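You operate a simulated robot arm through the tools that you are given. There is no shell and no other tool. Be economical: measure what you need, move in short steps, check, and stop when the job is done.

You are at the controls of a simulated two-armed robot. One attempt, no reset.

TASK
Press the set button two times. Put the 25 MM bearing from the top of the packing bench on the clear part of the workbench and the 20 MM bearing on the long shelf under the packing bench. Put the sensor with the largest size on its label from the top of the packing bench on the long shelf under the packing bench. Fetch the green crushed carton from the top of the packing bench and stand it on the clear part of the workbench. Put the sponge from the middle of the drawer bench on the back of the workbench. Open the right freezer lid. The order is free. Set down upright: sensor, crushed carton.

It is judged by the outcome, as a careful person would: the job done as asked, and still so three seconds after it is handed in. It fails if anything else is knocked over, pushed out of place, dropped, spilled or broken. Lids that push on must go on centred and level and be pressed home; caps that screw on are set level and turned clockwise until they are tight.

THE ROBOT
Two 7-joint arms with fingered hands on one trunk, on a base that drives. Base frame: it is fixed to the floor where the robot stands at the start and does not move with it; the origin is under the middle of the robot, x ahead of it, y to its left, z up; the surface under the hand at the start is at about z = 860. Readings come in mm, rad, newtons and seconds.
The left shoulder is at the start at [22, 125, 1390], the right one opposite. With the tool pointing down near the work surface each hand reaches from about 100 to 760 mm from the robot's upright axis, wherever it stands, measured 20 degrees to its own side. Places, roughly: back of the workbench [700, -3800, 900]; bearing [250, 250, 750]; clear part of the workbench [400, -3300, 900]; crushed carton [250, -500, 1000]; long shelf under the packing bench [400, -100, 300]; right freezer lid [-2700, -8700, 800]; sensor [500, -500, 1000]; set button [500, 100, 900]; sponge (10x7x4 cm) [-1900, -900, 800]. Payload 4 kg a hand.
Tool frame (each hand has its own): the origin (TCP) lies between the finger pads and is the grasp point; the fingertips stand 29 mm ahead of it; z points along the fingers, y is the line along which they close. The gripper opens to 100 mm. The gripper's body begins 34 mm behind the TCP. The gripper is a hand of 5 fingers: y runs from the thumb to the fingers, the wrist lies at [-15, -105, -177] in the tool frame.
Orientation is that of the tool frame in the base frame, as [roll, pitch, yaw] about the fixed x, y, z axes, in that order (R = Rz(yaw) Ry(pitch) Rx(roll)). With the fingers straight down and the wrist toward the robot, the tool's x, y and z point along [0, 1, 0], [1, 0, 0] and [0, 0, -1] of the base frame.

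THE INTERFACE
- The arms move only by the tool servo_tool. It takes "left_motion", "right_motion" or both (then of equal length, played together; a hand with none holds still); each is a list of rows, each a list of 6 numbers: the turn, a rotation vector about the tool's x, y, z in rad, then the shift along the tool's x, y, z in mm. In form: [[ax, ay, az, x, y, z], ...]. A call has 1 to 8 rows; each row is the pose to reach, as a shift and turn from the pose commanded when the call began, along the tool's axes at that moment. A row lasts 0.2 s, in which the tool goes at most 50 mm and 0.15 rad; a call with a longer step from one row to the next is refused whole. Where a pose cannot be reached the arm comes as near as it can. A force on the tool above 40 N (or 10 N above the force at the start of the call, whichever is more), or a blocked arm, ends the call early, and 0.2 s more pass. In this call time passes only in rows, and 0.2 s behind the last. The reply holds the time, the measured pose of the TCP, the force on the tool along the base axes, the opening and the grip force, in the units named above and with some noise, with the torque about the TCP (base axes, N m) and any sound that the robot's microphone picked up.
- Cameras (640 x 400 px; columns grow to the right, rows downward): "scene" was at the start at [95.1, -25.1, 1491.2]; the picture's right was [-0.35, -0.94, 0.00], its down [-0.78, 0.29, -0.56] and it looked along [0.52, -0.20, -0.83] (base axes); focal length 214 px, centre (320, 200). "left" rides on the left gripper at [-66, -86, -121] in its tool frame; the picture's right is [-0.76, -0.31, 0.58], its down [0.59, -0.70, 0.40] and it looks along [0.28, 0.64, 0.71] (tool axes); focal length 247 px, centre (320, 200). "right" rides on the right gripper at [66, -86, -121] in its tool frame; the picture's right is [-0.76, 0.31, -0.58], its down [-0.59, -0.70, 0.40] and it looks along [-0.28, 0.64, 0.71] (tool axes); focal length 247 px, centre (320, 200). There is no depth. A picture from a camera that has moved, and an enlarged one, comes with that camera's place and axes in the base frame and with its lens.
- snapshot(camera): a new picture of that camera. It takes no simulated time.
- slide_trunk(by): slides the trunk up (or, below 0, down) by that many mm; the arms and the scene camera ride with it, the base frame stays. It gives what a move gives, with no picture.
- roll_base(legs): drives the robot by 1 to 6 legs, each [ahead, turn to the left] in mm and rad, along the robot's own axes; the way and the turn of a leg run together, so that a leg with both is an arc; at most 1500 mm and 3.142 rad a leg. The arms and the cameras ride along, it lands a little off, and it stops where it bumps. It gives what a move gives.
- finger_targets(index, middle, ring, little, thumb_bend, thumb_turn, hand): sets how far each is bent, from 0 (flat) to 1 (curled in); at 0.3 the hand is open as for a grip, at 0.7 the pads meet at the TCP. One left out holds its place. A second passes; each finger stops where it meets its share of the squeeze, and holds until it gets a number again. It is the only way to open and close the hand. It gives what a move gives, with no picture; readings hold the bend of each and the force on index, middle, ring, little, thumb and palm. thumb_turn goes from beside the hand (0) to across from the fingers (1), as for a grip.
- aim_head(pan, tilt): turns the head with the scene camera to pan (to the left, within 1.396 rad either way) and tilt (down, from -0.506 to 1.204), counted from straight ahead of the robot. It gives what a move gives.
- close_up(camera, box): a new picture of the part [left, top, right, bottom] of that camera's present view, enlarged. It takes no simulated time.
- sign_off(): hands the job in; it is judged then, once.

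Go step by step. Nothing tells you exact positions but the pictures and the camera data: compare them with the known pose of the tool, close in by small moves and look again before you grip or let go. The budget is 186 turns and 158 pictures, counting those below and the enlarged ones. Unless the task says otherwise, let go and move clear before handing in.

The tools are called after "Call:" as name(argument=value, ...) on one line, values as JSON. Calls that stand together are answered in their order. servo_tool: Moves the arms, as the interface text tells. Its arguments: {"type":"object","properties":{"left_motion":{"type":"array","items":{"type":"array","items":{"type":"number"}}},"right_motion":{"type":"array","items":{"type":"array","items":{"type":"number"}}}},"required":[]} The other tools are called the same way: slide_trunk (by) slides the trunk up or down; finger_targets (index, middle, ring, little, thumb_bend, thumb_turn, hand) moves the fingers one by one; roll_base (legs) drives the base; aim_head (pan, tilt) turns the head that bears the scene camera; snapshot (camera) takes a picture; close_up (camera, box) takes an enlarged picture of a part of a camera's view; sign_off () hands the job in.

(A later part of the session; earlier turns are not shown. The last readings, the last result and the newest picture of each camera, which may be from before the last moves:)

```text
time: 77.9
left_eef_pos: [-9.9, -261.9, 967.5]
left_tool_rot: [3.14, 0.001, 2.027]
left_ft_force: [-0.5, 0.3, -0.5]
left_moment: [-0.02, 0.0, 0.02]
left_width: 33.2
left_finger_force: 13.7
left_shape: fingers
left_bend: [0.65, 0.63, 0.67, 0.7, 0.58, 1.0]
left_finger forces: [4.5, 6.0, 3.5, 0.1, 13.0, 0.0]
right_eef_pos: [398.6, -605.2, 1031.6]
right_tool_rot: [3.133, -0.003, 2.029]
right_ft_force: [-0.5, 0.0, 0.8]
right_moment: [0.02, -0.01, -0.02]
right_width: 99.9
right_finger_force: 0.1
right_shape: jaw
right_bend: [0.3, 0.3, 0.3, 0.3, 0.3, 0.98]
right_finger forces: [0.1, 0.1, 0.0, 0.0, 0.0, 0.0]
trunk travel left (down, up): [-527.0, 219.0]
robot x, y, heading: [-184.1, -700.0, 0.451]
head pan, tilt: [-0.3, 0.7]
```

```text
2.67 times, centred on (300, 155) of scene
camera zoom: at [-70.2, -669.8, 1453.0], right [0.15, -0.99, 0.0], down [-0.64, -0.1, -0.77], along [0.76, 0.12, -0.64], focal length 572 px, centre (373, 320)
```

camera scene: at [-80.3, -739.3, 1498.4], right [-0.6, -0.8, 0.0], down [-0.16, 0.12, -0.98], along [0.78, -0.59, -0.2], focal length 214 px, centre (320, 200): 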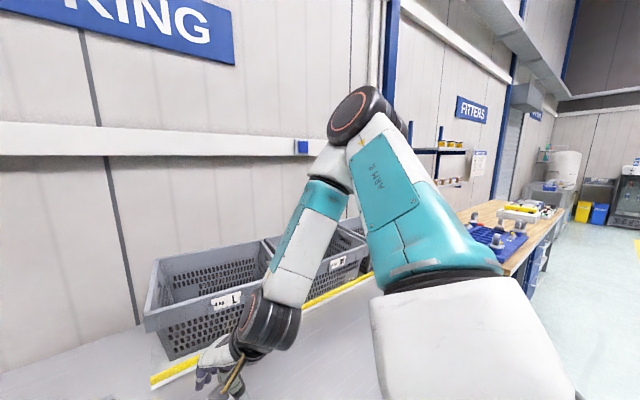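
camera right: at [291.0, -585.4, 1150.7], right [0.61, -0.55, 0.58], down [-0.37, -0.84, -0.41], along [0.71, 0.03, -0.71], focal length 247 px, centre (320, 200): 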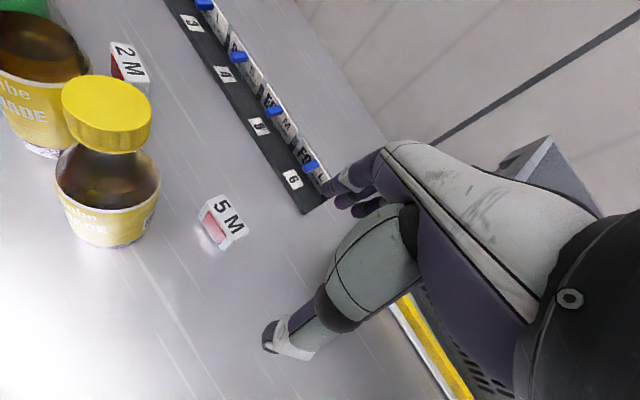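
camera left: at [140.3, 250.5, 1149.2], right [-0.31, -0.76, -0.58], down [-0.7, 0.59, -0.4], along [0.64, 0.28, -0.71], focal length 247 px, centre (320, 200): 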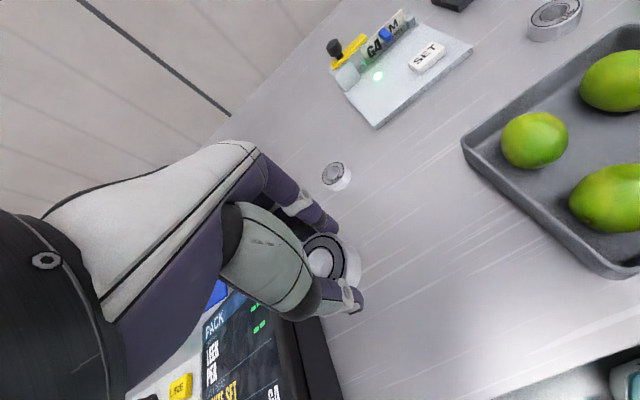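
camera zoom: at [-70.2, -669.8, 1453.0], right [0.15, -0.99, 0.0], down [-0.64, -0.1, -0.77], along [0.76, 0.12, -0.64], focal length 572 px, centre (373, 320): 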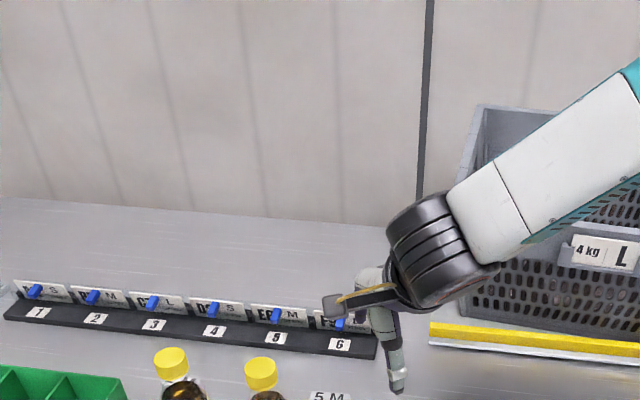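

The last bit I'll do with the base and trunk: raise the left hand (so it clears the bench edge as the trunk lowers) and nudge the base.

Call:
servo_tool(left_motion=[[0, 0, 0, 0, 0, -40], [0, 0, 0, 0, 0, -80], [0, 0, 0, 0, 0, -120], [0, 0, 0, 0, 0, -160]])

Call:
roll_base(legs=[[0, 0.09], [24, 0]])

Call:
slide_trunk(by=-55)

Call:
snapshot(camera="right")

Call:
snapshot(camera="scene")

```text
time: 78.9
left_eef_pos: [-5.8, -253.6, 1128.5]
left_tool_rot: [-3.14, 0.002, 2.027]
left_ft_force: [-0.5, -0.7, -0.1]
left_moment: [0.0, 0.02, 0.01]
left_width: 33.0
left_finger_force: 13.3
left_shape: fingers
left_bend: [0.65, 0.63, 0.67, 0.7, 0.58, 1.0]
left_finger forces: [4.4, 6.0, 3.4, 0.0, 13.1, 0.1]
left hand out of reach, approached as far as the arm can: row 4
right_eef_pos: [398.3, -604.2, 1031.1]
right_tool_rot: [3.133, -0.003, 2.03]
right_ft_force: [0.0, 0.8, 0.2]
right_moment: [0.01, 0.0, 0.01]
right_width: 99.9
right_finger_force: 0.0
right_shape: jaw
right_bend: [0.3, 0.3, 0.3, 0.3, 0.3, 0.98]
right_finger forces: [0.0, 0.0, 0.0, 0.0, 0.0, 0.1]
trunk travel left (down, up): [-527.0, 219.0]
robot x, y, heading: [-181.4, -691.3, 0.456]
head pan, tilt: [-0.3, 0.7]
```

```text
time: 80.2
left_eef_pos: [-25.7, -227.3, 1128.0]
left_tool_rot: [-3.14, 0.001, 2.116]
left_ft_force: [1.1, 0.3, -2.2]
left_moment: [0.02, -0.01, 0.01]
left_width: 33.1
left_finger_force: 13.4
left_shape: fingers
left_bend: [0.65, 0.63, 0.67, 0.7, 0.58, 1.0]
left_finger forces: [4.4, 6.1, 3.4, 0.0, 13.2, 0.0]
right_eef_pos: [408.4, -540.8, 1029.7]
right_tool_rot: [3.133, 0.001, 2.118]
right_ft_force: [-0.9, -0.5, 0.1]
right_moment: [-0.02, -0.05, -0.04]
right_width: 99.9
right_finger_force: 0.0
right_shape: jaw
right_bend: [0.3, 0.3, 0.3, 0.3, 0.3, 0.98]
right_finger forces: [0.0, 0.0, 0.1, 0.1, 0.0, 0.0]
trunk travel left (down, up): [-527.0, 219.0]
robot x, y, heading: [-163.6, -686.6, 0.545]
head pan, tilt: [-0.3, 0.7]
```

```text
time: 81.2
left_eef_pos: [-25.7, -227.2, 1069.6]
left_tool_rot: [-3.132, 0.001, 2.113]
left_ft_force: [-0.3, -1.1, 0.1]
left_moment: [0.0, 0.01, 0.01]
left_width: 33.3
left_finger_force: 13.4
left_shape: fingers
left_bend: [0.65, 0.63, 0.67, 0.7, 0.58, 1.0]
left_finger forces: [4.4, 6.0, 3.4, 0.0, 13.1, 0.0]
right_eef_pos: [408.1, -540.7, 976.5]
right_tool_rot: [3.132, -0.002, 2.118]
right_ft_force: [-0.5, 0.2, -1.0]
right_moment: [-0.02, 0.01, 0.0]
right_width: 99.7
right_finger_force: 0.1
right_shape: jaw
right_bend: [0.3, 0.3, 0.3, 0.3, 0.3, 0.98]
right_finger forces: [0.1, 0.0, 0.0, 0.0, 0.0, 0.0]
trunk travel left (down, up): [-472.0, 274.0]
robot x, y, heading: [-161.1, -685.6, 0.538]
head pan, tilt: [-0.3, 0.7]
```

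```text
103 pictures are left
camera right: at [299.7, -530.6, 1096.1], right [0.65, -0.49, 0.58], down [-0.29, -0.87, -0.41], along [0.7, 0.1, -0.71], focal length 247 px, centre (320, 200)
```

right: 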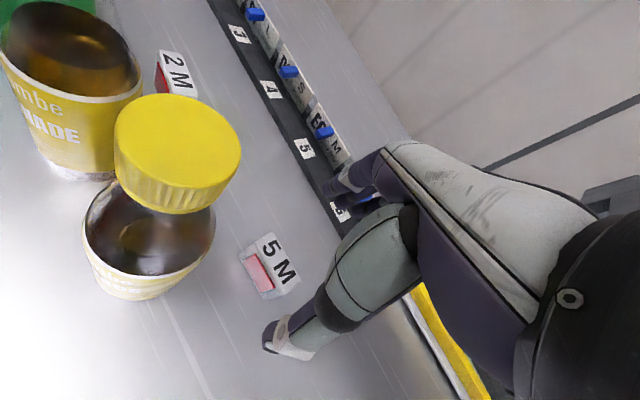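

```text
102 pictures are left
camera scene: at [-48.2, -644.8, 1397.6], right [0.24, -0.97, 0.0], down [-0.63, -0.16, -0.76], along [0.74, 0.18, -0.64], focal length 214 px, centre (320, 200)
```

scene: 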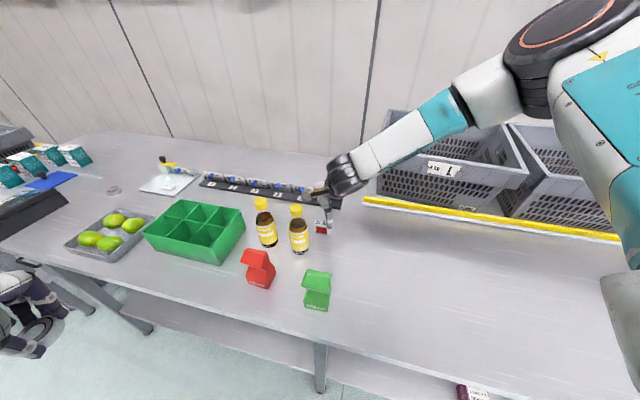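

Sensor is under the hand and the bottle stays clear (~10 cm to the side). Small alignment then lower with the trunk.

Call:
servo_tool(right_motion=[[0, 0, 0.05, -6, 1, 0]])

Call:
slide_trunk(by=-55)

Call:
snapshot(camera="right")

Call:
close_up(camera="scene", box=[220, 140, 380, 240])

```text
time: 81.6
left_eef_pos: [-24.4, -226.3, 1069.3]
left_tool_rot: [-3.131, 0.003, 2.112]
left_ft_force: [-0.2, 0.4, -0.6]
left_moment: [0.01, -0.03, 0.01]
left_width: 33.2
left_finger_force: 13.6
left_shape: fingers
left_bend: [0.65, 0.63, 0.67, 0.7, 0.58, 1.0]
left_finger forces: [4.4, 6.0, 3.4, 0.1, 13.1, 0.0]
right_eef_pos: [412.6, -546.0, 975.5]
right_tool_rot: [3.133, -0.002, 2.068]
right_ft_force: [-0.3, 0.2, 0.1]
right_moment: [-0.04, 0.03, -0.01]
right_width: 99.9
right_finger_force: 0.1
right_shape: jaw
right_bend: [0.3, 0.3, 0.3, 0.3, 0.3, 0.98]
right_finger forces: [0.0, 0.0, 0.1, 0.1, 0.0, 0.0]
trunk travel left (down, up): [-472.0, 274.0]
robot x, y, heading: [-164.3, -684.3, 0.547]
head pan, tilt: [-0.3, 0.7]
```

```text
time: 82.6
left_eef_pos: [-22.8, -224.3, 1010.8]
left_tool_rot: [-3.118, 0.005, 2.11]
left_ft_force: [0.6, 0.2, -1.3]
left_moment: [0.02, -0.01, -0.01]
left_width: 33.1
left_finger_force: 13.8
left_shape: fingers
left_bend: [0.65, 0.63, 0.67, 0.7, 0.58, 1.0]
left_finger forces: [4.4, 6.0, 3.4, 0.0, 13.2, 0.0]
right_eef_pos: [411.7, -544.9, 920.5]
right_tool_rot: [3.132, -0.001, 2.068]
right_ft_force: [0.3, -0.3, 0.3]
right_moment: [-0.01, -0.02, 0.02]
right_width: 99.9
right_finger_force: 0.1
right_shape: jaw
right_bend: [0.3, 0.3, 0.3, 0.3, 0.3, 0.98]
right_finger forces: [0.1, 0.1, 0.0, 0.0, 0.0, 0.0]
trunk travel left (down, up): [-417.0, 329.0]
robot x, y, heading: [-161.5, -683.6, 0.538]
head pan, tilt: [-0.3, 0.7]
```

```text
101 pictures are left
camera right: at [304.2, -530.0, 1041.3], right [0.63, -0.52, 0.58], down [-0.33, -0.85, -0.41], along [0.7, 0.06, -0.71], focal length 247 px, centre (320, 200)
```

right: 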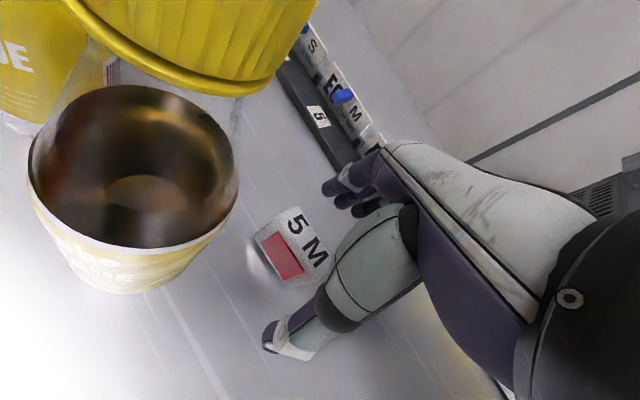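

```text
4.00 times, centred on (300, 190) of scene
camera zoom: at [-42.0, -641.1, 1342.0], right [0.24, -0.97, 0.0], down [-0.63, -0.16, -0.76], along [0.74, 0.18, -0.64], focal length 858 px, centre (400, 240)
```

zoom: 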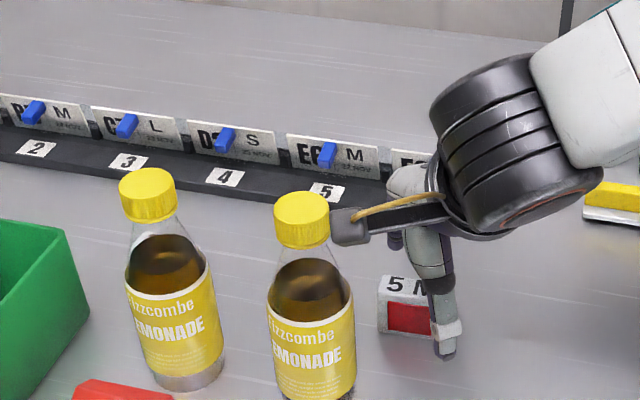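

Camera housing passes about 2 cm beside the bottle cap; still clear. Lowering 25 mm more.

Call:
slide_trunk(by=-25)

Call:
close_up(camera="scene", box=[220, 140, 380, 240])

Call:
snapshot(camera="right")

```text
time: 83.3
left_eef_pos: [-21.8, -222.5, 983.3]
left_tool_rot: [-3.11, 0.005, 2.114]
left_ft_force: [0.7, -0.2, -0.4]
left_moment: [0.03, -0.03, 0.04]
left_width: 33.3
left_finger_force: 13.7
left_shape: fingers
left_bend: [0.65, 0.63, 0.67, 0.7, 0.58, 1.0]
left_finger forces: [4.4, 6.0, 3.5, 0.0, 13.0, 0.0]
right_eef_pos: [412.1, -544.7, 895.3]
right_tool_rot: [3.134, -0.001, 2.069]
right_ft_force: [-0.3, -0.8, 1.3]
right_moment: [0.01, -0.02, 0.0]
right_width: 99.9
right_finger_force: 0.1
right_shape: jaw
right_bend: [0.3, 0.3, 0.3, 0.3, 0.3, 0.98]
right_finger forces: [0.0, 0.0, 0.0, 0.0, 0.0, 0.0]
trunk travel left (down, up): [-392.0, 354.0]
robot x, y, heading: [-166.4, -684.2, 0.547]
head pan, tilt: [-0.3, 0.7]
```

```text
4.00 times, centred on (300, 190) of scene
camera zoom: at [-38.2, -638.9, 1316.6], right [0.24, -0.97, 0.0], down [-0.63, -0.16, -0.76], along [0.74, 0.18, -0.64], focal length 858 px, centre (400, 240)
```

zoom: 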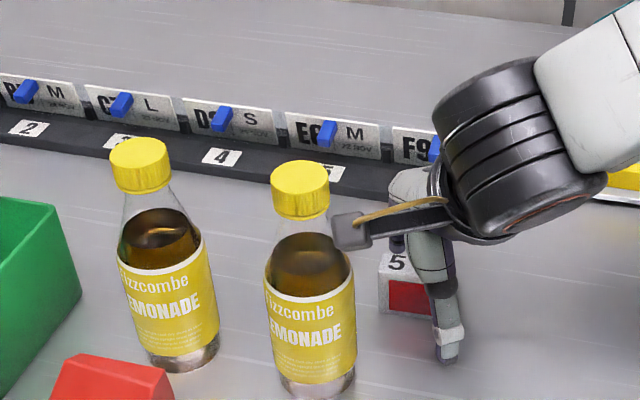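

```text
98 pictures are left
camera right: at [304.1, -530.0, 1016.1], right [0.63, -0.52, 0.58], down [-0.33, -0.85, -0.41], along [0.7, 0.06, -0.71], focal length 247 px, centre (320, 200)
```

right: 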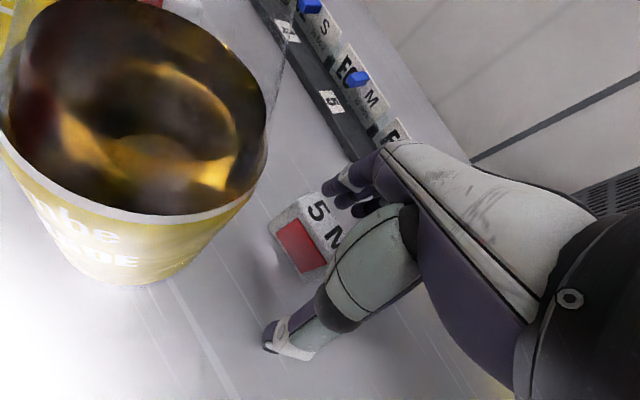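

Sensor is between thumb and fingers. Closing the right hand.

Call:
finger_targets(hand="right", index=0.7, middle=0.7, ring=0.7, little=0.7, thumb_bend=0.7)

Call:
snapshot(camera="right")

```text
time: 84.3
left_eef_pos: [-21.6, -223.3, 983.7]
left_tool_rot: [-3.11, 0.005, 2.11]
left_ft_force: [-0.2, -0.6, -1.6]
left_moment: [0.02, -0.01, 0.02]
left_width: 33.2
left_finger_force: 13.6
left_shape: fingers
left_bend: [0.65, 0.63, 0.67, 0.7, 0.58, 1.0]
left_finger forces: [4.4, 6.0, 3.5, 0.1, 13.0, 0.1]
right_eef_pos: [413.0, -544.7, 895.8]
right_tool_rot: [3.132, -0.001, 2.065]
right_ft_force: [0.7, -0.4, 0.2]
right_moment: [0.01, -0.01, 0.01]
right_width: 19.3
right_finger_force: 6.5
right_shape: fingers
right_bend: [0.64, 0.68, 0.7, 0.7, 0.64, 0.97]
right_finger forces: [5.1, 1.8, 0.0, 0.1, 6.4, 0.1]
trunk travel left (down, up): [-392.0, 354.0]
robot x, y, heading: [-164.4, -685.7, 0.539]
head pan, tilt: [-0.3, 0.7]
```

```text
97 pictures are left
camera right: at [304.4, -529.9, 1015.9], right [0.63, -0.52, 0.58], down [-0.34, -0.85, -0.41], along [0.7, 0.06, -0.71], focal length 247 px, centre (320, 200)
```

right: 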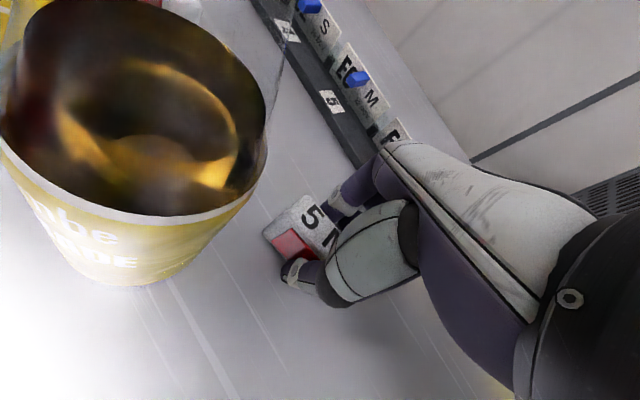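

Held by thumb and index; I'll squeeze a bit firmer then lift with the trunk.

Call:
finger_targets(hand="right", index=0.78, middle=0.78, thumb_bend=0.74)

Call:
slide_trunk(by=30)

Call:
snapshot(camera="right")

Call:
close_up(camera="scene", box=[220, 140, 380, 240])

```text
time: 85.3
left_eef_pos: [-22.2, -222.9, 983.7]
left_tool_rot: [-3.111, 0.005, 2.11]
left_ft_force: [0.0, -0.5, -0.4]
left_moment: [-0.01, -0.02, 0.03]
left_width: 33.0
left_finger_force: 14.0
left_shape: fingers
left_bend: [0.65, 0.63, 0.67, 0.7, 0.58, 1.0]
left_finger forces: [4.5, 6.0, 3.6, 0.0, 12.9, 0.0]
right_eef_pos: [412.9, -545.0, 895.1]
right_tool_rot: [3.134, 0.0, 2.069]
right_ft_force: [0.6, -0.1, 0.0]
right_moment: [0.01, 0.03, 0.01]
right_width: 18.2
right_finger_force: 14.9
right_shape: fingers
right_bend: [0.75, 0.75, 0.7, 0.7, 0.64, 0.96]
right_finger forces: [10.0, 4.5, 0.0, 0.1, 14.4, 0.1]
trunk travel left (down, up): [-392.0, 354.0]
robot x, y, heading: [-163.0, -685.5, 0.538]
head pan, tilt: [-0.3, 0.7]
```

```text
time: 86.0
left_eef_pos: [-22.3, -223.0, 1013.1]
left_tool_rot: [-3.108, 0.006, 2.112]
left_ft_force: [0.4, -0.3, -0.9]
left_moment: [-0.01, 0.01, -0.02]
left_width: 33.3
left_finger_force: 13.1
left_shape: fingers
left_bend: [0.65, 0.63, 0.67, 0.7, 0.58, 1.0]
left_finger forces: [4.3, 6.0, 3.5, 0.0, 13.0, 0.0]
right_eef_pos: [411.5, -545.2, 926.8]
right_tool_rot: [3.134, -0.003, 2.066]
right_ft_force: [-0.6, 0.3, -0.7]
right_moment: [0.03, 0.07, 0.0]
right_width: 18.5
right_finger_force: 14.0
right_shape: fingers
right_bend: [0.75, 0.75, 0.7, 0.7, 0.64, 0.96]
right_finger forces: [9.7, 4.7, 0.0, 0.0, 14.5, 0.0]
trunk travel left (down, up): [-422.0, 324.0]
robot x, y, heading: [-161.5, -685.5, 0.545]
head pan, tilt: [-0.3, 0.7]
```

```text
96 pictures are left
camera right: at [304.7, -529.8, 1045.4], right [0.63, -0.52, 0.58], down [-0.34, -0.85, -0.4], along [0.7, 0.06, -0.71], focal length 247 px, centre (320, 200)
```

right: 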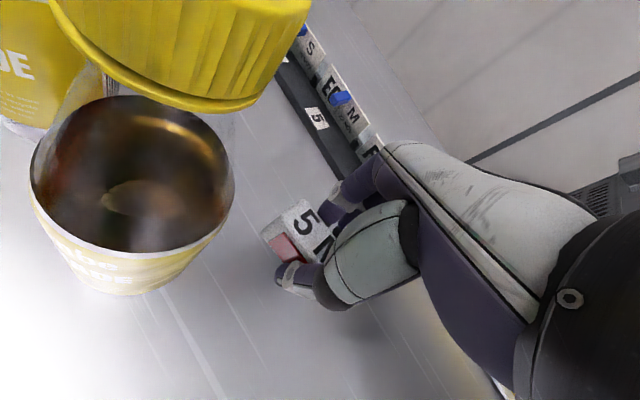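

```text
4.00 times, centred on (300, 190) of scene
camera zoom: at [-41.9, -641.1, 1346.9], right [0.24, -0.97, 0.0], down [-0.63, -0.16, -0.76], along [0.74, 0.18, -0.64], focal length 858 px, centre (400, 240)
```

zoom: 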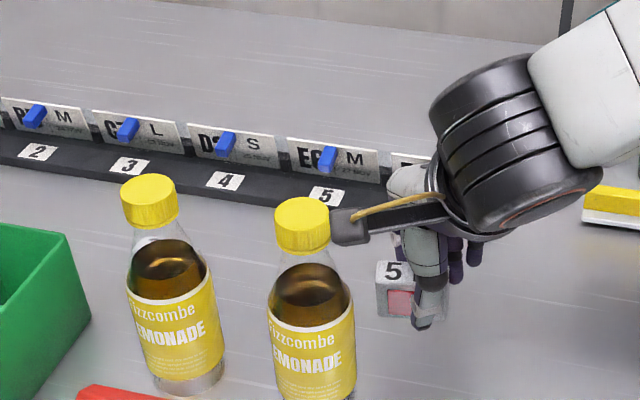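

Sensor lifted cleanly. Raise, back out, and drive to face the long shelf from a distance.

Call:
slide_trunk(by=180)

Call:
roll_base(legs=[[-500, 0], [0, 1.03], [840, 0], [0, -1.571]])

Call:
aim_head(pan=0, tilt=0.8)

Call:
snapshot(camera="scene")

Call:
snapshot(camera="right")

```text
time: 88.0
left_eef_pos: [-21.9, -222.4, 1192.6]
left_tool_rot: [-3.109, 0.004, 2.113]
left_ft_force: [0.3, 0.0, -1.6]
left_moment: [-0.05, -0.02, 0.03]
left_width: 33.3
left_finger_force: 13.0
left_shape: fingers
left_bend: [0.65, 0.63, 0.67, 0.7, 0.58, 1.0]
left_finger forces: [4.4, 5.9, 3.5, 0.0, 13.0, 0.0]
right_eef_pos: [411.3, -548.3, 1108.8]
right_tool_rot: [3.126, -0.004, 2.068]
right_ft_force: [0.2, 0.4, -0.6]
right_moment: [0.03, 0.02, 0.01]
right_width: 18.5
right_finger_force: 14.8
right_shape: fingers
right_bend: [0.75, 0.75, 0.7, 0.7, 0.64, 0.96]
right_finger forces: [9.7, 4.7, 0.1, 0.0, 14.5, 0.0]
trunk travel left (down, up): [-602.0, 144.0]
robot x, y, heading: [-160.3, -681.7, 0.543]
head pan, tilt: [-0.3, 0.7]
```

```text
time: 101.7
left_eef_pos: [-223.2, 223.0, 1193.5]
left_tool_rot: [-3.109, 0.006, 1.556]
left_ft_force: [0.0, 0.1, -1.2]
left_moment: [0.01, -0.03, 0.01]
left_width: 32.3
left_finger_force: 13.1
left_shape: fingers
left_bend: [0.65, 0.63, 0.67, 0.7, 0.58, 1.0]
left_finger forces: [4.2, 5.9, 3.7, 0.0, 12.6, 0.0]
right_eef_pos: [-24.9, -280.9, 1108.7]
right_tool_rot: [3.127, -0.004, 1.511]
right_ft_force: [0.5, 0.7, -1.0]
right_moment: [-0.02, 0.02, 0.02]
right_width: 17.5
right_finger_force: 13.8
right_shape: fingers
right_bend: [0.76, 0.76, 0.7, 0.7, 0.64, 0.96]
right_finger forces: [9.2, 4.4, 0.0, 0.0, 13.6, 0.0]
trunk travel left (down, up): [-602.0, 144.0]
robot x, y, heading: [-586.7, -92.2, -0.013]
head pan, tilt: [-0.3, 0.7]
```

```text
time: 102.5
left_eef_pos: [-223.2, 222.4, 1195.4]
left_tool_rot: [-3.107, 0.004, 1.557]
left_ft_force: [-0.7, -0.4, -1.1]
left_moment: [0.01, 0.01, -0.01]
left_width: 32.5
left_finger_force: 13.2
left_shape: fingers
left_bend: [0.65, 0.63, 0.67, 0.7, 0.58, 1.0]
left_finger forces: [4.3, 5.9, 3.8, 0.0, 12.6, 0.0]
right_eef_pos: [-24.6, -280.4, 1109.1]
right_tool_rot: [3.129, -0.003, 1.51]
right_ft_force: [-0.1, -0.2, -0.4]
right_moment: [-0.01, 0.0, 0.0]
right_width: 17.5
right_finger_force: 13.8
right_shape: fingers
right_bend: [0.76, 0.76, 0.7, 0.7, 0.64, 0.96]
right_finger forces: [9.3, 4.2, 0.1, 0.0, 13.7, 0.0]
trunk travel left (down, up): [-602.0, 144.0]
robot x, y, heading: [-583.8, -96.1, -0.011]
head pan, tilt: [0.0, 0.799]
```

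```text
94 pictures are left
camera scene: at [-475.9, -96.0, 1520.0], right [-0.01, -1.0, 0.0], down [-0.72, 0.01, -0.7], along [0.7, -0.01, -0.72], focal length 214 px, centre (320, 200)
```

scene: 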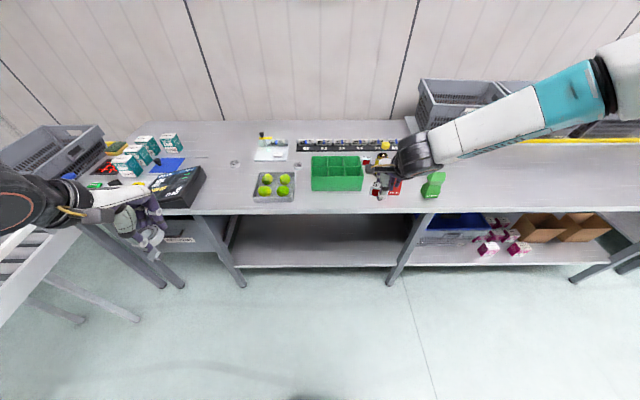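

```text
93 pictures are left
camera right: at [-108.2, -211.0, 1229.4], right [0.25, -0.78, 0.58], down [-0.73, -0.55, -0.41], along [0.63, -0.32, -0.71], focal length 247 px, centre (320, 200)
```

right: 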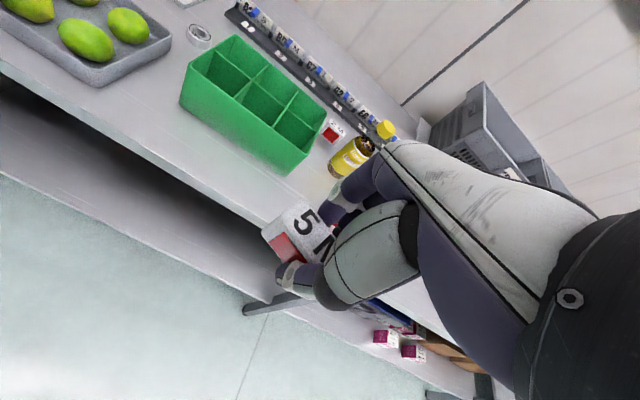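

The empty bay of the long shelf lies between legs at y ≈ -630…487, front edge near x ≈ 150, z ≈ 300. I'll lower both hands in front of the bench, then the trunk.

Call:
servo_tool(left_motion=[[0, 0, 0, 0, 25, 30], [0, 0, 0, 0, 50, 65], [0, 0, 0, 0, 75, 100], [0, 0, 0, 0, 100, 135], [0, 0, 0, 0, 125, 170], [0, 0, 0, 0, 150, 205], [0, 0, 0, 0, 175, 240], [0, 0, 0, 0, 200, 265]], right_motion=[[0, 0, 0, 0, 0, 25], [0, 0, 0, 0, 0, 50], [0, 0, 0, 0, 0, 75], [0, 0, 0, 0, 0, 100], [0, 0, 0, 0, 0, 125], [0, 0, 0, 0, 0, 150], [0, 0, 0, 0, 0, 175], [0, 0, 0, 0, 0, 185]])

Call:
slide_trunk(by=-560)

Call:
aim_head(pan=0, tilt=0.45)

Call:
snapshot(camera="scene")

```text
time: 104.3
left_eef_pos: [-28.4, 217.5, 922.2]
left_tool_rot: [-3.108, 0.005, 1.555]
left_ft_force: [-0.2, -0.1, -1.8]
left_moment: [-0.04, 0.02, 0.01]
left_width: 31.9
left_finger_force: 13.2
left_shape: fingers
left_bend: [0.66, 0.63, 0.67, 0.7, 0.58, 1.0]
left_finger forces: [4.0, 5.9, 3.9, 0.0, 12.4, 0.0]
right_eef_pos: [-69.6, -333.1, 1050.5]
right_tool_rot: [3.129, -0.002, 1.514]
right_ft_force: [0.5, 0.0, -1.2]
right_moment: [-0.01, 0.01, 0.02]
right_width: 17.6
right_finger_force: 13.7
right_shape: fingers
right_bend: [0.76, 0.76, 0.7, 0.7, 0.64, 0.96]
right_finger forces: [9.3, 4.4, 0.1, 0.0, 13.6, 0.0]
right hand out of reach, approached as far as the arm can: row 1, 2, 3, 4, 5, 6, 7, 8
trunk travel left (down, up): [-602.0, 144.0]
robot x, y, heading: [-583.9, -96.6, -0.01]
head pan, tilt: [0.0, 0.799]
```

```text
refused: -560 is not a number from -400 to 400
```

```text
time: 105.1
left_eef_pos: [-30.2, 219.0, 922.3]
left_tool_rot: [-3.109, 0.006, 1.555]
left_ft_force: [0.3, -0.3, -1.3]
left_moment: [-0.01, -0.01, -0.01]
left_width: 32.0
left_finger_force: 12.9
left_shape: fingers
left_bend: [0.66, 0.63, 0.67, 0.7, 0.58, 1.0]
left_finger forces: [4.0, 5.8, 3.8, 0.1, 12.5, 0.1]
right_eef_pos: [-69.2, -333.8, 1051.2]
right_tool_rot: [3.128, -0.001, 1.512]
right_ft_force: [0.0, -0.4, -1.1]
right_moment: [-0.03, 0.03, -0.01]
right_width: 17.5
right_finger_force: 13.9
right_shape: fingers
right_bend: [0.76, 0.76, 0.7, 0.7, 0.64, 0.96]
right_finger forces: [9.3, 4.3, 0.0, 0.1, 13.7, 0.0]
trunk travel left (down, up): [-602.0, 144.0]
robot x, y, heading: [-588.0, -94.2, -0.016]
head pan, tilt: [0.0, 0.45]
```

```text
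92 pictures are left
camera scene: at [-464.3, -96.2, 1550.3], right [-0.01, -1.0, 0.0], down [-0.44, 0.01, -0.9], along [0.9, -0.01, -0.44], focal length 214 px, centre (320, 200)
```

scene: 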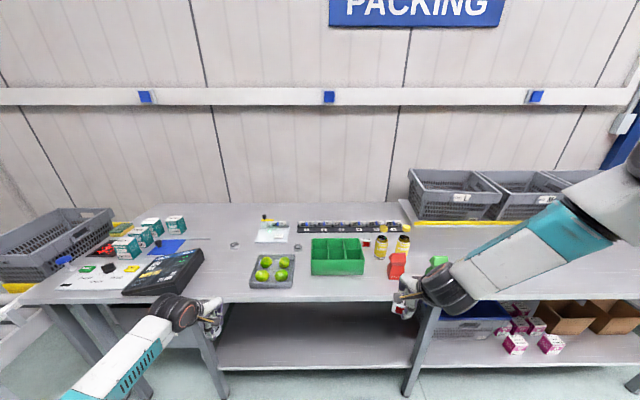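

The right arm (elbow-up posture) cannot go low enough, but the left can: I'll place the bearing with the left now, and later transfer the sensor to the left hand. Lowering the trunk.

Call:
slide_trunk(by=-400)

Call:
aim_head(pan=0.25, tilt=0.5)

Call:
snapshot(camera="scene")

```text
time: 108.9
left_eef_pos: [-30.9, 218.8, 523.2]
left_tool_rot: [-3.111, 0.004, 1.557]
left_ft_force: [-0.1, 0.4, -0.8]
left_moment: [-0.02, -0.01, 0.02]
left_width: 32.0
left_finger_force: 12.6
left_shape: fingers
left_bend: [0.66, 0.63, 0.67, 0.7, 0.58, 1.0]
left_finger forces: [3.9, 5.9, 3.9, 0.0, 12.3, 0.1]
right_eef_pos: [-70.8, -332.5, 649.6]
right_tool_rot: [3.128, -0.003, 1.512]
right_ft_force: [-0.2, -0.8, 0.1]
right_moment: [-0.01, 0.02, -0.01]
right_width: 17.5
right_finger_force: 13.8
right_shape: fingers
right_bend: [0.76, 0.76, 0.7, 0.7, 0.64, 0.96]
right_finger forces: [9.1, 4.5, 0.1, 0.0, 13.7, 0.0]
trunk travel left (down, up): [-202.0, 544.0]
robot x, y, heading: [-582.7, -96.2, -0.011]
head pan, tilt: [0.0, 0.45]
```

```text
time: 109.7
left_eef_pos: [-31.6, 218.2, 521.2]
left_tool_rot: [-3.108, 0.006, 1.554]
left_ft_force: [-0.2, 0.2, -0.7]
left_moment: [0.0, 0.0, 0.0]
left_width: 31.8
left_finger_force: 13.3
left_shape: fingers
left_bend: [0.66, 0.63, 0.67, 0.7, 0.58, 1.0]
left_finger forces: [3.9, 6.0, 3.9, 0.1, 12.3, 0.1]
right_eef_pos: [-71.6, -332.3, 649.4]
right_tool_rot: [3.127, -0.002, 1.512]
right_ft_force: [-0.6, -0.2, -1.1]
right_moment: [-0.01, 0.02, 0.0]
right_width: 17.4
right_finger_force: 13.5
right_shape: fingers
right_bend: [0.76, 0.76, 0.7, 0.7, 0.64, 0.96]
right_finger forces: [9.2, 4.5, 0.0, 0.0, 13.8, 0.0]
trunk travel left (down, up): [-202.0, 544.0]
robot x, y, heading: [-584.0, -95.0, -0.012]
head pan, tilt: [0.25, 0.499]
```

```text
91 pictures are left
camera scene: at [-393.8, -74.6, 1139.1], right [0.23, -0.97, 0.0], down [-0.47, -0.11, -0.88], along [0.85, 0.21, -0.48], focal length 214 px, centre (320, 200)
```

scene: 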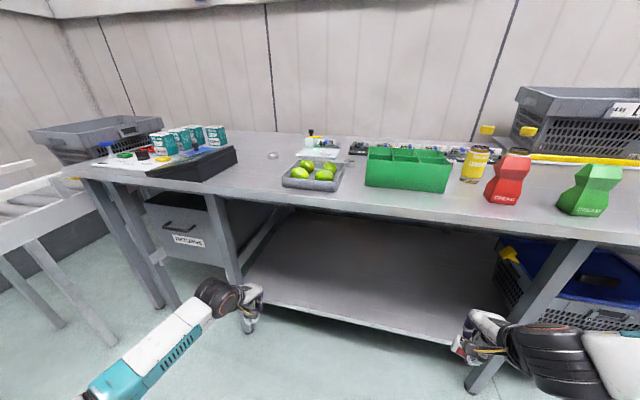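

Shelf bay is clear on the left hand's side. Lowering fully, then looking from low.

Call:
slide_trunk(by=-180)

Call:
aim_head(pan=0.1, tilt=0.5)

Call:
snapshot(camera="scene")

Call:
snapshot(camera="left")

```text
time: 111.7
left_eef_pos: [-31.0, 219.1, 343.2]
left_tool_rot: [-3.111, 0.006, 1.555]
left_ft_force: [-0.4, 0.8, -0.9]
left_moment: [-0.01, 0.02, 0.0]
left_width: 32.0
left_finger_force: 12.6
left_shape: fingers
left_bend: [0.66, 0.63, 0.67, 0.7, 0.58, 1.0]
left_finger forces: [3.9, 5.9, 3.9, 0.0, 12.1, 0.1]
right_eef_pos: [-71.2, -332.9, 469.5]
right_tool_rot: [3.125, -0.003, 1.512]
right_ft_force: [0.8, 0.3, 0.5]
right_moment: [-0.05, -0.02, -0.03]
right_width: 17.8
right_finger_force: 13.4
right_shape: fingers
right_bend: [0.76, 0.76, 0.7, 0.7, 0.64, 0.96]
right_finger forces: [9.2, 4.4, 0.1, 0.0, 13.8, 0.0]
trunk travel left (down, up): [-22.0, 724.0]
robot x, y, heading: [-587.4, -92.0, -0.014]
head pan, tilt: [0.25, 0.499]
```

```text
time: 112.4
left_eef_pos: [-31.7, 218.6, 342.4]
left_tool_rot: [-3.108, 0.006, 1.555]
left_ft_force: [-0.2, -0.6, -1.7]
left_moment: [-0.01, -0.03, -0.02]
left_width: 31.7
left_finger_force: 12.7
left_shape: fingers
left_bend: [0.66, 0.63, 0.67, 0.7, 0.58, 1.0]
left_finger forces: [3.7, 5.8, 3.8, 0.0, 11.9, 0.0]
right_eef_pos: [-72.0, -333.2, 468.1]
right_tool_rot: [3.127, -0.001, 1.511]
right_ft_force: [-0.7, 0.2, -0.7]
right_moment: [-0.04, -0.04, -0.04]
right_width: 17.4
right_finger_force: 13.7
right_shape: fingers
right_bend: [0.76, 0.76, 0.7, 0.7, 0.64, 0.96]
right_finger forces: [9.2, 4.5, 0.0, 0.1, 13.8, 0.0]
trunk travel left (down, up): [-22.0, 724.0]
robot x, y, heading: [-584.2, -96.2, -0.011]
head pan, tilt: [0.099, 0.499]
```

```text
90 pictures are left
camera scene: at [-311.3, -89.0, 948.2], right [0.09, -1.0, 0.0], down [-0.48, -0.04, -0.88], along [0.87, 0.08, -0.48], focal length 214 px, centre (320, 200)
```

scene: 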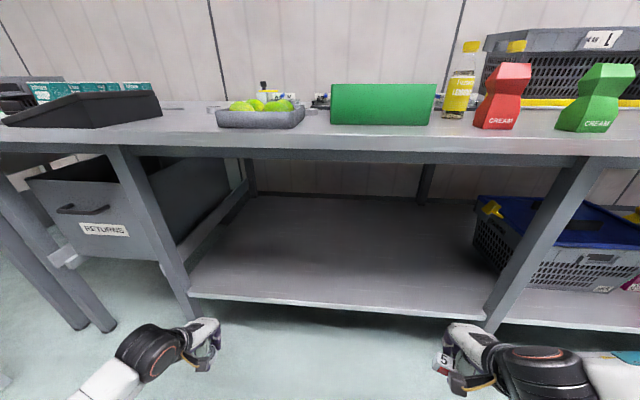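

```text
89 pictures are left
camera left: at [-115.2, 154.4, 465.4], right [-0.34, -0.76, -0.56], down [-0.71, 0.6, -0.38], along [0.62, 0.27, -0.73], focal length 247 px, centre (320, 200)
```

left: 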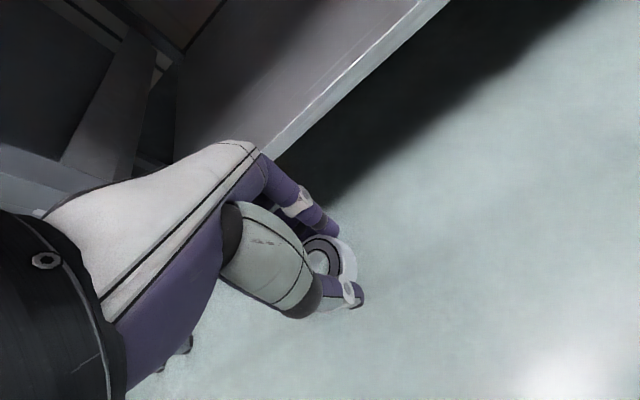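

Triangulation gives shelf surface z ≈ 303, front edge x ≈ 135. Raise 50 mm, drive in 290 mm.

Call:
slide_trunk(by=50)

Call:
roll_base(legs=[[270, 0]])

Call:
snapshot(camera="left")

Call:
snapshot(camera="scene")

```text
time: 113.3
left_eef_pos: [-31.7, 217.3, 391.4]
left_tool_rot: [-3.107, 0.005, 1.557]
left_ft_force: [0.1, 0.0, -2.1]
left_moment: [0.02, -0.05, 0.01]
left_width: 31.8
left_finger_force: 12.6
left_shape: fingers
left_bend: [0.66, 0.63, 0.67, 0.7, 0.58, 1.0]
left_finger forces: [3.7, 5.9, 3.9, 0.1, 12.1, 0.0]
right_eef_pos: [-72.2, -332.5, 518.3]
right_tool_rot: [3.129, -0.004, 1.512]
right_ft_force: [0.7, 0.8, -0.7]
right_moment: [-0.02, 0.02, -0.02]
right_width: 17.5
right_finger_force: 13.7
right_shape: fingers
right_bend: [0.76, 0.76, 0.7, 0.7, 0.64, 0.96]
right_finger forces: [9.1, 4.6, 0.1, 0.0, 13.9, 0.1]
trunk travel left (down, up): [-72.0, 674.0]
robot x, y, heading: [-580.5, -95.5, -0.016]
head pan, tilt: [0.099, 0.499]
```

```text
time: 115.2
left_eef_pos: [237.5, 212.9, 392.0]
left_tool_rot: [-3.109, 0.005, 1.552]
left_ft_force: [-0.1, -0.7, -1.2]
left_moment: [0.03, 0.0, 0.02]
left_width: 31.7
left_finger_force: 12.8
left_shape: fingers
left_bend: [0.66, 0.63, 0.67, 0.7, 0.58, 1.0]
left_finger forces: [3.8, 5.9, 3.8, 0.0, 12.0, 0.1]
right_eef_pos: [196.7, -338.0, 518.4]
right_tool_rot: [3.127, -0.003, 1.508]
right_ft_force: [0.0, 0.2, -0.9]
right_moment: [-0.03, -0.01, -0.03]
right_width: 17.6
right_finger_force: 13.8
right_shape: fingers
right_bend: [0.76, 0.76, 0.7, 0.7, 0.64, 0.96]
right_finger forces: [9.3, 4.6, 0.1, 0.1, 14.0, 0.0]
trunk travel left (down, up): [-72.0, 674.0]
robot x, y, heading: [-314.2, -98.4, -0.017]
head pan, tilt: [0.099, 0.499]
```

```text
88 pictures are left
camera left: at [154.5, 149.0, 515.4], right [-0.34, -0.75, -0.56], down [-0.7, 0.6, -0.38], along [0.62, 0.27, -0.73], focal length 247 px, centre (320, 200)
```

left: 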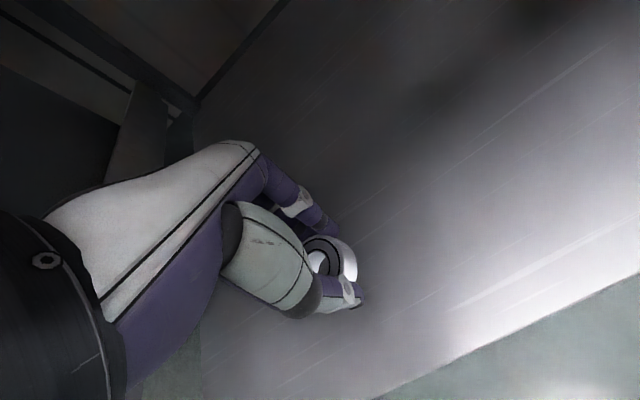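

```text
87 pictures are left
camera scene: at [-66.7, -93.3, 1001.9], right [0.08, -1.0, 0.0], down [-0.48, -0.04, -0.88], along [0.87, 0.07, -0.48], focal length 214 px, centre (320, 200)
```

scene: 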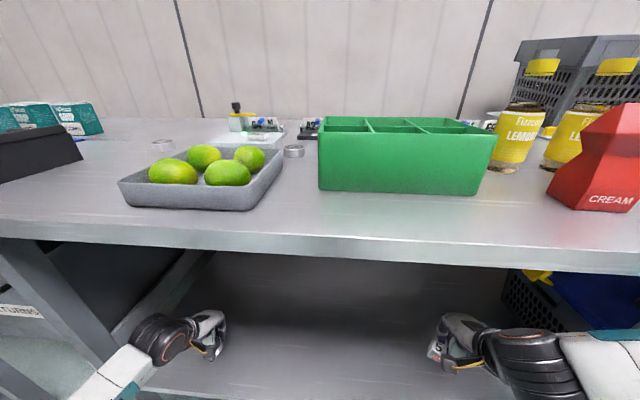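

Left hand is over the shelf. Lowering the bearing by servo until contact.

Call:
servo_tool(left_motion=[[0, 0, 0, 0, 0, 25], [0, 0, 0, 0, 0, 45], [0, 0, 0, 0, 0, 50], [0, 0, 0, 0, 0, 54], [0, 0, 0, 0, 0, 57]])

```text
time: 116.4
left_eef_pos: [237.6, 212.7, 336.1]
left_tool_rot: [-3.109, 0.006, 1.551]
left_ft_force: [0.6, -0.3, -0.5]
left_moment: [-0.01, -0.01, 0.03]
left_width: 31.8
left_finger_force: 12.7
left_shape: fingers
left_bend: [0.66, 0.63, 0.67, 0.7, 0.58, 1.0]
left_finger forces: [3.7, 6.0, 3.9, 0.0, 11.8, 0.0]
right_eef_pos: [197.0, -337.5, 519.1]
right_tool_rot: [3.128, -0.004, 1.507]
right_ft_force: [0.4, -0.9, -1.0]
right_moment: [0.0, 0.01, 0.0]
right_width: 17.5
right_finger_force: 14.4
right_shape: fingers
right_bend: [0.76, 0.76, 0.7, 0.7, 0.64, 0.96]
right_finger forces: [9.3, 4.6, 0.0, 0.0, 13.9, 0.0]
trunk travel left (down, up): [-72.0, 674.0]
robot x, y, heading: [-315.8, -97.7, -0.015]
head pan, tilt: [0.099, 0.499]
```

Call:
servo_tool(left_motion=[[0, 0, 0, 0, 0, 3], [0, 0, 0, 0, 0, 6], [0, 0, 0, 0, 0, 9], [0, 0, 0, 0, 0, 12], [0, 0, 0, 0, 0, 15], [0, 0, 0, 0, 0, 18]])

Call:
snapshot(camera="left")

```text
time: 117.5
left_eef_pos: [242.0, 213.3, 332.6]
left_tool_rot: [-3.131, 0.006, 1.553]
left_ft_force: [-3.2, -1.2, 18.4]
left_moment: [0.06, 0.32, 0.0]
left_width: 31.3
left_finger_force: 19.7
left_shape: fingers
left_bend: [0.68, 0.65, 0.69, 0.7, 0.58, 0.99]
left_finger forces: [2.7, 18.7, 2.4, 0.0, 15.4, 0.0]
right_eef_pos: [194.9, -338.1, 519.5]
right_tool_rot: [3.129, -0.004, 1.508]
right_ft_force: [0.0, 0.3, -0.5]
right_moment: [-0.03, -0.01, 0.02]
right_width: 17.8
right_finger_force: 14.2
right_shape: fingers
right_bend: [0.76, 0.76, 0.7, 0.7, 0.64, 0.96]
right_finger forces: [9.2, 4.6, 0.0, 0.1, 13.8, 0.1]
trunk travel left (down, up): [-72.0, 674.0]
robot x, y, heading: [-317.9, -97.6, -0.016]
head pan, tilt: [0.099, 0.499]
stopped in row 5 (left hand): the force on the tool passed its limit at 43 N (the readings are from after the stop); the commanded pose is now the measured one
```

```text
86 pictures are left
camera left: at [156.1, 149.3, 453.8], right [-0.33, -0.75, -0.57], down [-0.7, 0.6, -0.39], along [0.64, 0.27, -0.72], focal length 247 px, centre (320, 200)
```

left: 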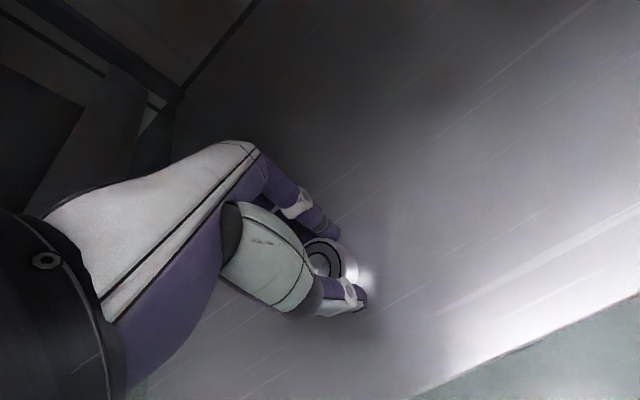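

Contact with the shelf at TCP 332. Opening the left hand and rising.

Call:
finger_targets(hand="left", index=0.3, middle=0.3, ring=0.3, little=0.3, thumb_bend=0.3)

Call:
servo_tool(left_motion=[[0, 0, 0, 0, 0, -20], [0, 0, 0, 0, 0, -50], [0, 0, 0, 0, 0, -80], [0, 0, 0, 0, 0, -100]])

Call:
snapshot(camera="left")

```text
time: 118.5
left_eef_pos: [240.5, 213.6, 329.2]
left_tool_rot: [-3.123, 0.006, 1.552]
left_ft_force: [-4.5, 0.1, 13.1]
left_moment: [0.15, -0.64, 0.03]
left_width: 98.8
left_finger_force: 7.0
left_shape: fingers
left_bend: [0.3, 0.31, 0.3, 0.3, 0.3, 0.98]
left_finger forces: [0.0, 13.0, 0.0, 0.0, 0.0, 0.0]
right_eef_pos: [195.2, -337.5, 519.3]
right_tool_rot: [3.127, -0.005, 1.508]
right_ft_force: [0.1, -0.1, -1.2]
right_moment: [-0.03, -0.01, -0.02]
right_width: 17.5
right_finger_force: 13.5
right_shape: fingers
right_bend: [0.76, 0.76, 0.7, 0.7, 0.64, 0.96]
right_finger forces: [9.3, 4.7, 0.0, 0.0, 13.9, 0.0]
trunk travel left (down, up): [-72.0, 674.0]
robot x, y, heading: [-315.8, -96.7, -0.017]
head pan, tilt: [0.099, 0.499]
```

```text
time: 119.5
left_eef_pos: [241.9, 213.0, 429.6]
left_tool_rot: [-3.123, 0.008, 1.554]
left_ft_force: [-0.8, -0.6, 0.0]
left_moment: [0.0, 0.02, 0.01]
left_width: 98.6
left_finger_force: 0.2
left_shape: fingers
left_bend: [0.3, 0.3, 0.3, 0.3, 0.3, 0.98]
left_finger forces: [0.0, 0.0, 0.1, 0.0, 0.0, 0.0]
right_eef_pos: [197.5, -337.4, 519.6]
right_tool_rot: [3.128, -0.002, 1.507]
right_ft_force: [0.5, -0.4, -0.6]
right_moment: [-0.02, -0.01, 0.04]
right_width: 17.6
right_finger_force: 13.7
right_shape: fingers
right_bend: [0.76, 0.76, 0.7, 0.7, 0.64, 0.96]
right_finger forces: [9.2, 4.7, 0.0, 0.0, 13.8, 0.0]
trunk travel left (down, up): [-72.0, 674.0]
robot x, y, heading: [-320.7, -99.5, -0.015]
head pan, tilt: [0.099, 0.499]
```

```text
85 pictures are left
camera left: at [157.5, 149.7, 551.0], right [-0.33, -0.75, -0.57], down [-0.7, 0.6, -0.39], along [0.63, 0.27, -0.73], focal length 247 px, centre (320, 200)
```

left: 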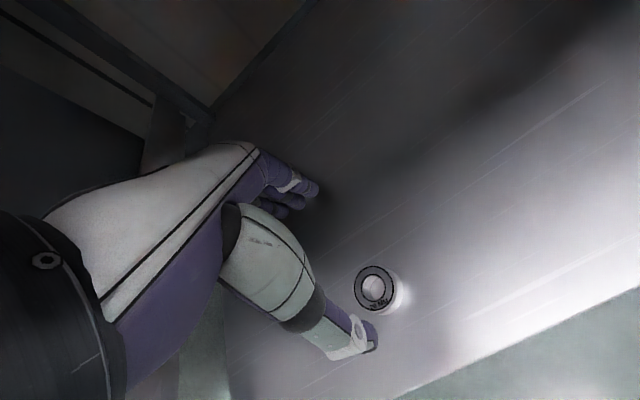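

The 20 MM bearing rests flat on the shelf. Backing out to test whether the right hand can go lower if moved outward.

Call:
roll_base(legs=[[-300, 0]])

Call:
servo_tool(right_motion=[[0, 0, 0, -35, 0, 0], [0, 0, 0, -70, 0, 10], [0, 0, 0, -105, 0, 30], [0, 0, 0, -135, 0, 60], [0, 0, 0, -150, 0, 95], [0, 0, 0, -160, 0, 120]])

Call:
aim_head(pan=-0.9, tilt=0.4)

Call:
snapshot(camera="scene")

```text
time: 121.5
left_eef_pos: [-53.7, 217.6, 428.0]
left_tool_rot: [-3.122, 0.006, 1.553]
left_ft_force: [0.1, 0.2, 0.4]
left_moment: [-0.01, 0.01, -0.03]
left_width: 98.5
left_finger_force: 0.1
left_shape: fingers
left_bend: [0.3, 0.3, 0.3, 0.3, 0.3, 0.98]
left_finger forces: [0.1, 0.1, 0.0, 0.0, 0.1, 0.0]
right_eef_pos: [-100.2, -333.1, 518.8]
right_tool_rot: [3.127, -0.002, 1.51]
right_ft_force: [-0.1, -0.5, -1.1]
right_moment: [0.01, -0.01, 0.02]
right_width: 17.6
right_finger_force: 14.0
right_shape: fingers
right_bend: [0.76, 0.76, 0.7, 0.7, 0.64, 0.96]
right_finger forces: [9.2, 4.6, 0.1, 0.1, 13.9, 0.0]
trunk travel left (down, up): [-72.0, 674.0]
robot x, y, heading: [-607.7, -94.3, -0.014]
head pan, tilt: [0.099, 0.499]
```

```text
time: 122.9
left_eef_pos: [-54.5, 218.5, 428.0]
left_tool_rot: [-3.123, 0.005, 1.553]
left_ft_force: [0.5, 0.0, -0.1]
left_moment: [-0.02, 0.0, -0.01]
left_width: 98.4
left_finger_force: 0.0
left_shape: fingers
left_bend: [0.3, 0.3, 0.3, 0.3, 0.3, 0.98]
left_finger forces: [0.0, 0.0, 0.0, 0.0, 0.0, 0.1]
right_eef_pos: [-109.2, -492.8, 397.2]
right_tool_rot: [3.129, -0.004, 1.507]
right_ft_force: [-0.7, -0.3, -0.9]
right_moment: [-0.04, -0.02, 0.0]
right_width: 17.5
right_finger_force: 13.5
right_shape: fingers
right_bend: [0.76, 0.76, 0.7, 0.7, 0.64, 0.96]
right_finger forces: [9.0, 4.6, 0.1, 0.0, 13.7, 0.1]
trunk travel left (down, up): [-72.0, 674.0]
robot x, y, heading: [-608.5, -93.4, -0.015]
head pan, tilt: [0.099, 0.499]
```

```text
time: 124.2
left_eef_pos: [-53.3, 217.7, 429.4]
left_tool_rot: [-3.122, 0.004, 1.553]
left_ft_force: [-0.8, 0.6, 0.5]
left_moment: [0.0, -0.01, -0.03]
left_width: 98.2
left_finger_force: 0.0
left_shape: fingers
left_bend: [0.3, 0.3, 0.3, 0.3, 0.3, 0.98]
left_finger forces: [0.0, 0.0, 0.1, 0.0, 0.0, 0.0]
right_eef_pos: [-108.9, -493.0, 398.6]
right_tool_rot: [3.127, -0.004, 1.51]
right_ft_force: [0.7, 0.4, -0.9]
right_moment: [-0.01, 0.01, 0.01]
right_width: 17.3
right_finger_force: 13.2
right_shape: fingers
right_bend: [0.76, 0.76, 0.7, 0.7, 0.64, 0.96]
right_finger forces: [8.9, 4.6, 0.1, 0.1, 13.7, 0.0]
trunk travel left (down, up): [-72.0, 674.0]
robot x, y, heading: [-611.2, -95.3, -0.015]
head pan, tilt: [-0.901, 0.4]
```

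```text
84 pictures are left
camera scene: at [-397.7, -169.8, 1011.0], right [-0.79, -0.61, 0.0], down [-0.24, 0.31, -0.92], along [0.56, -0.73, -0.39], focal length 214 px, centre (320, 200)
```

scene: 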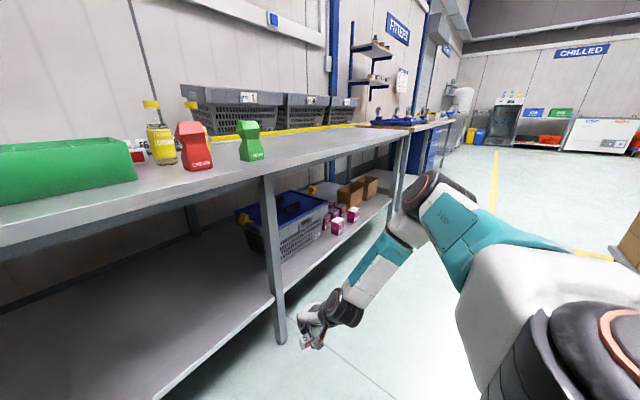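

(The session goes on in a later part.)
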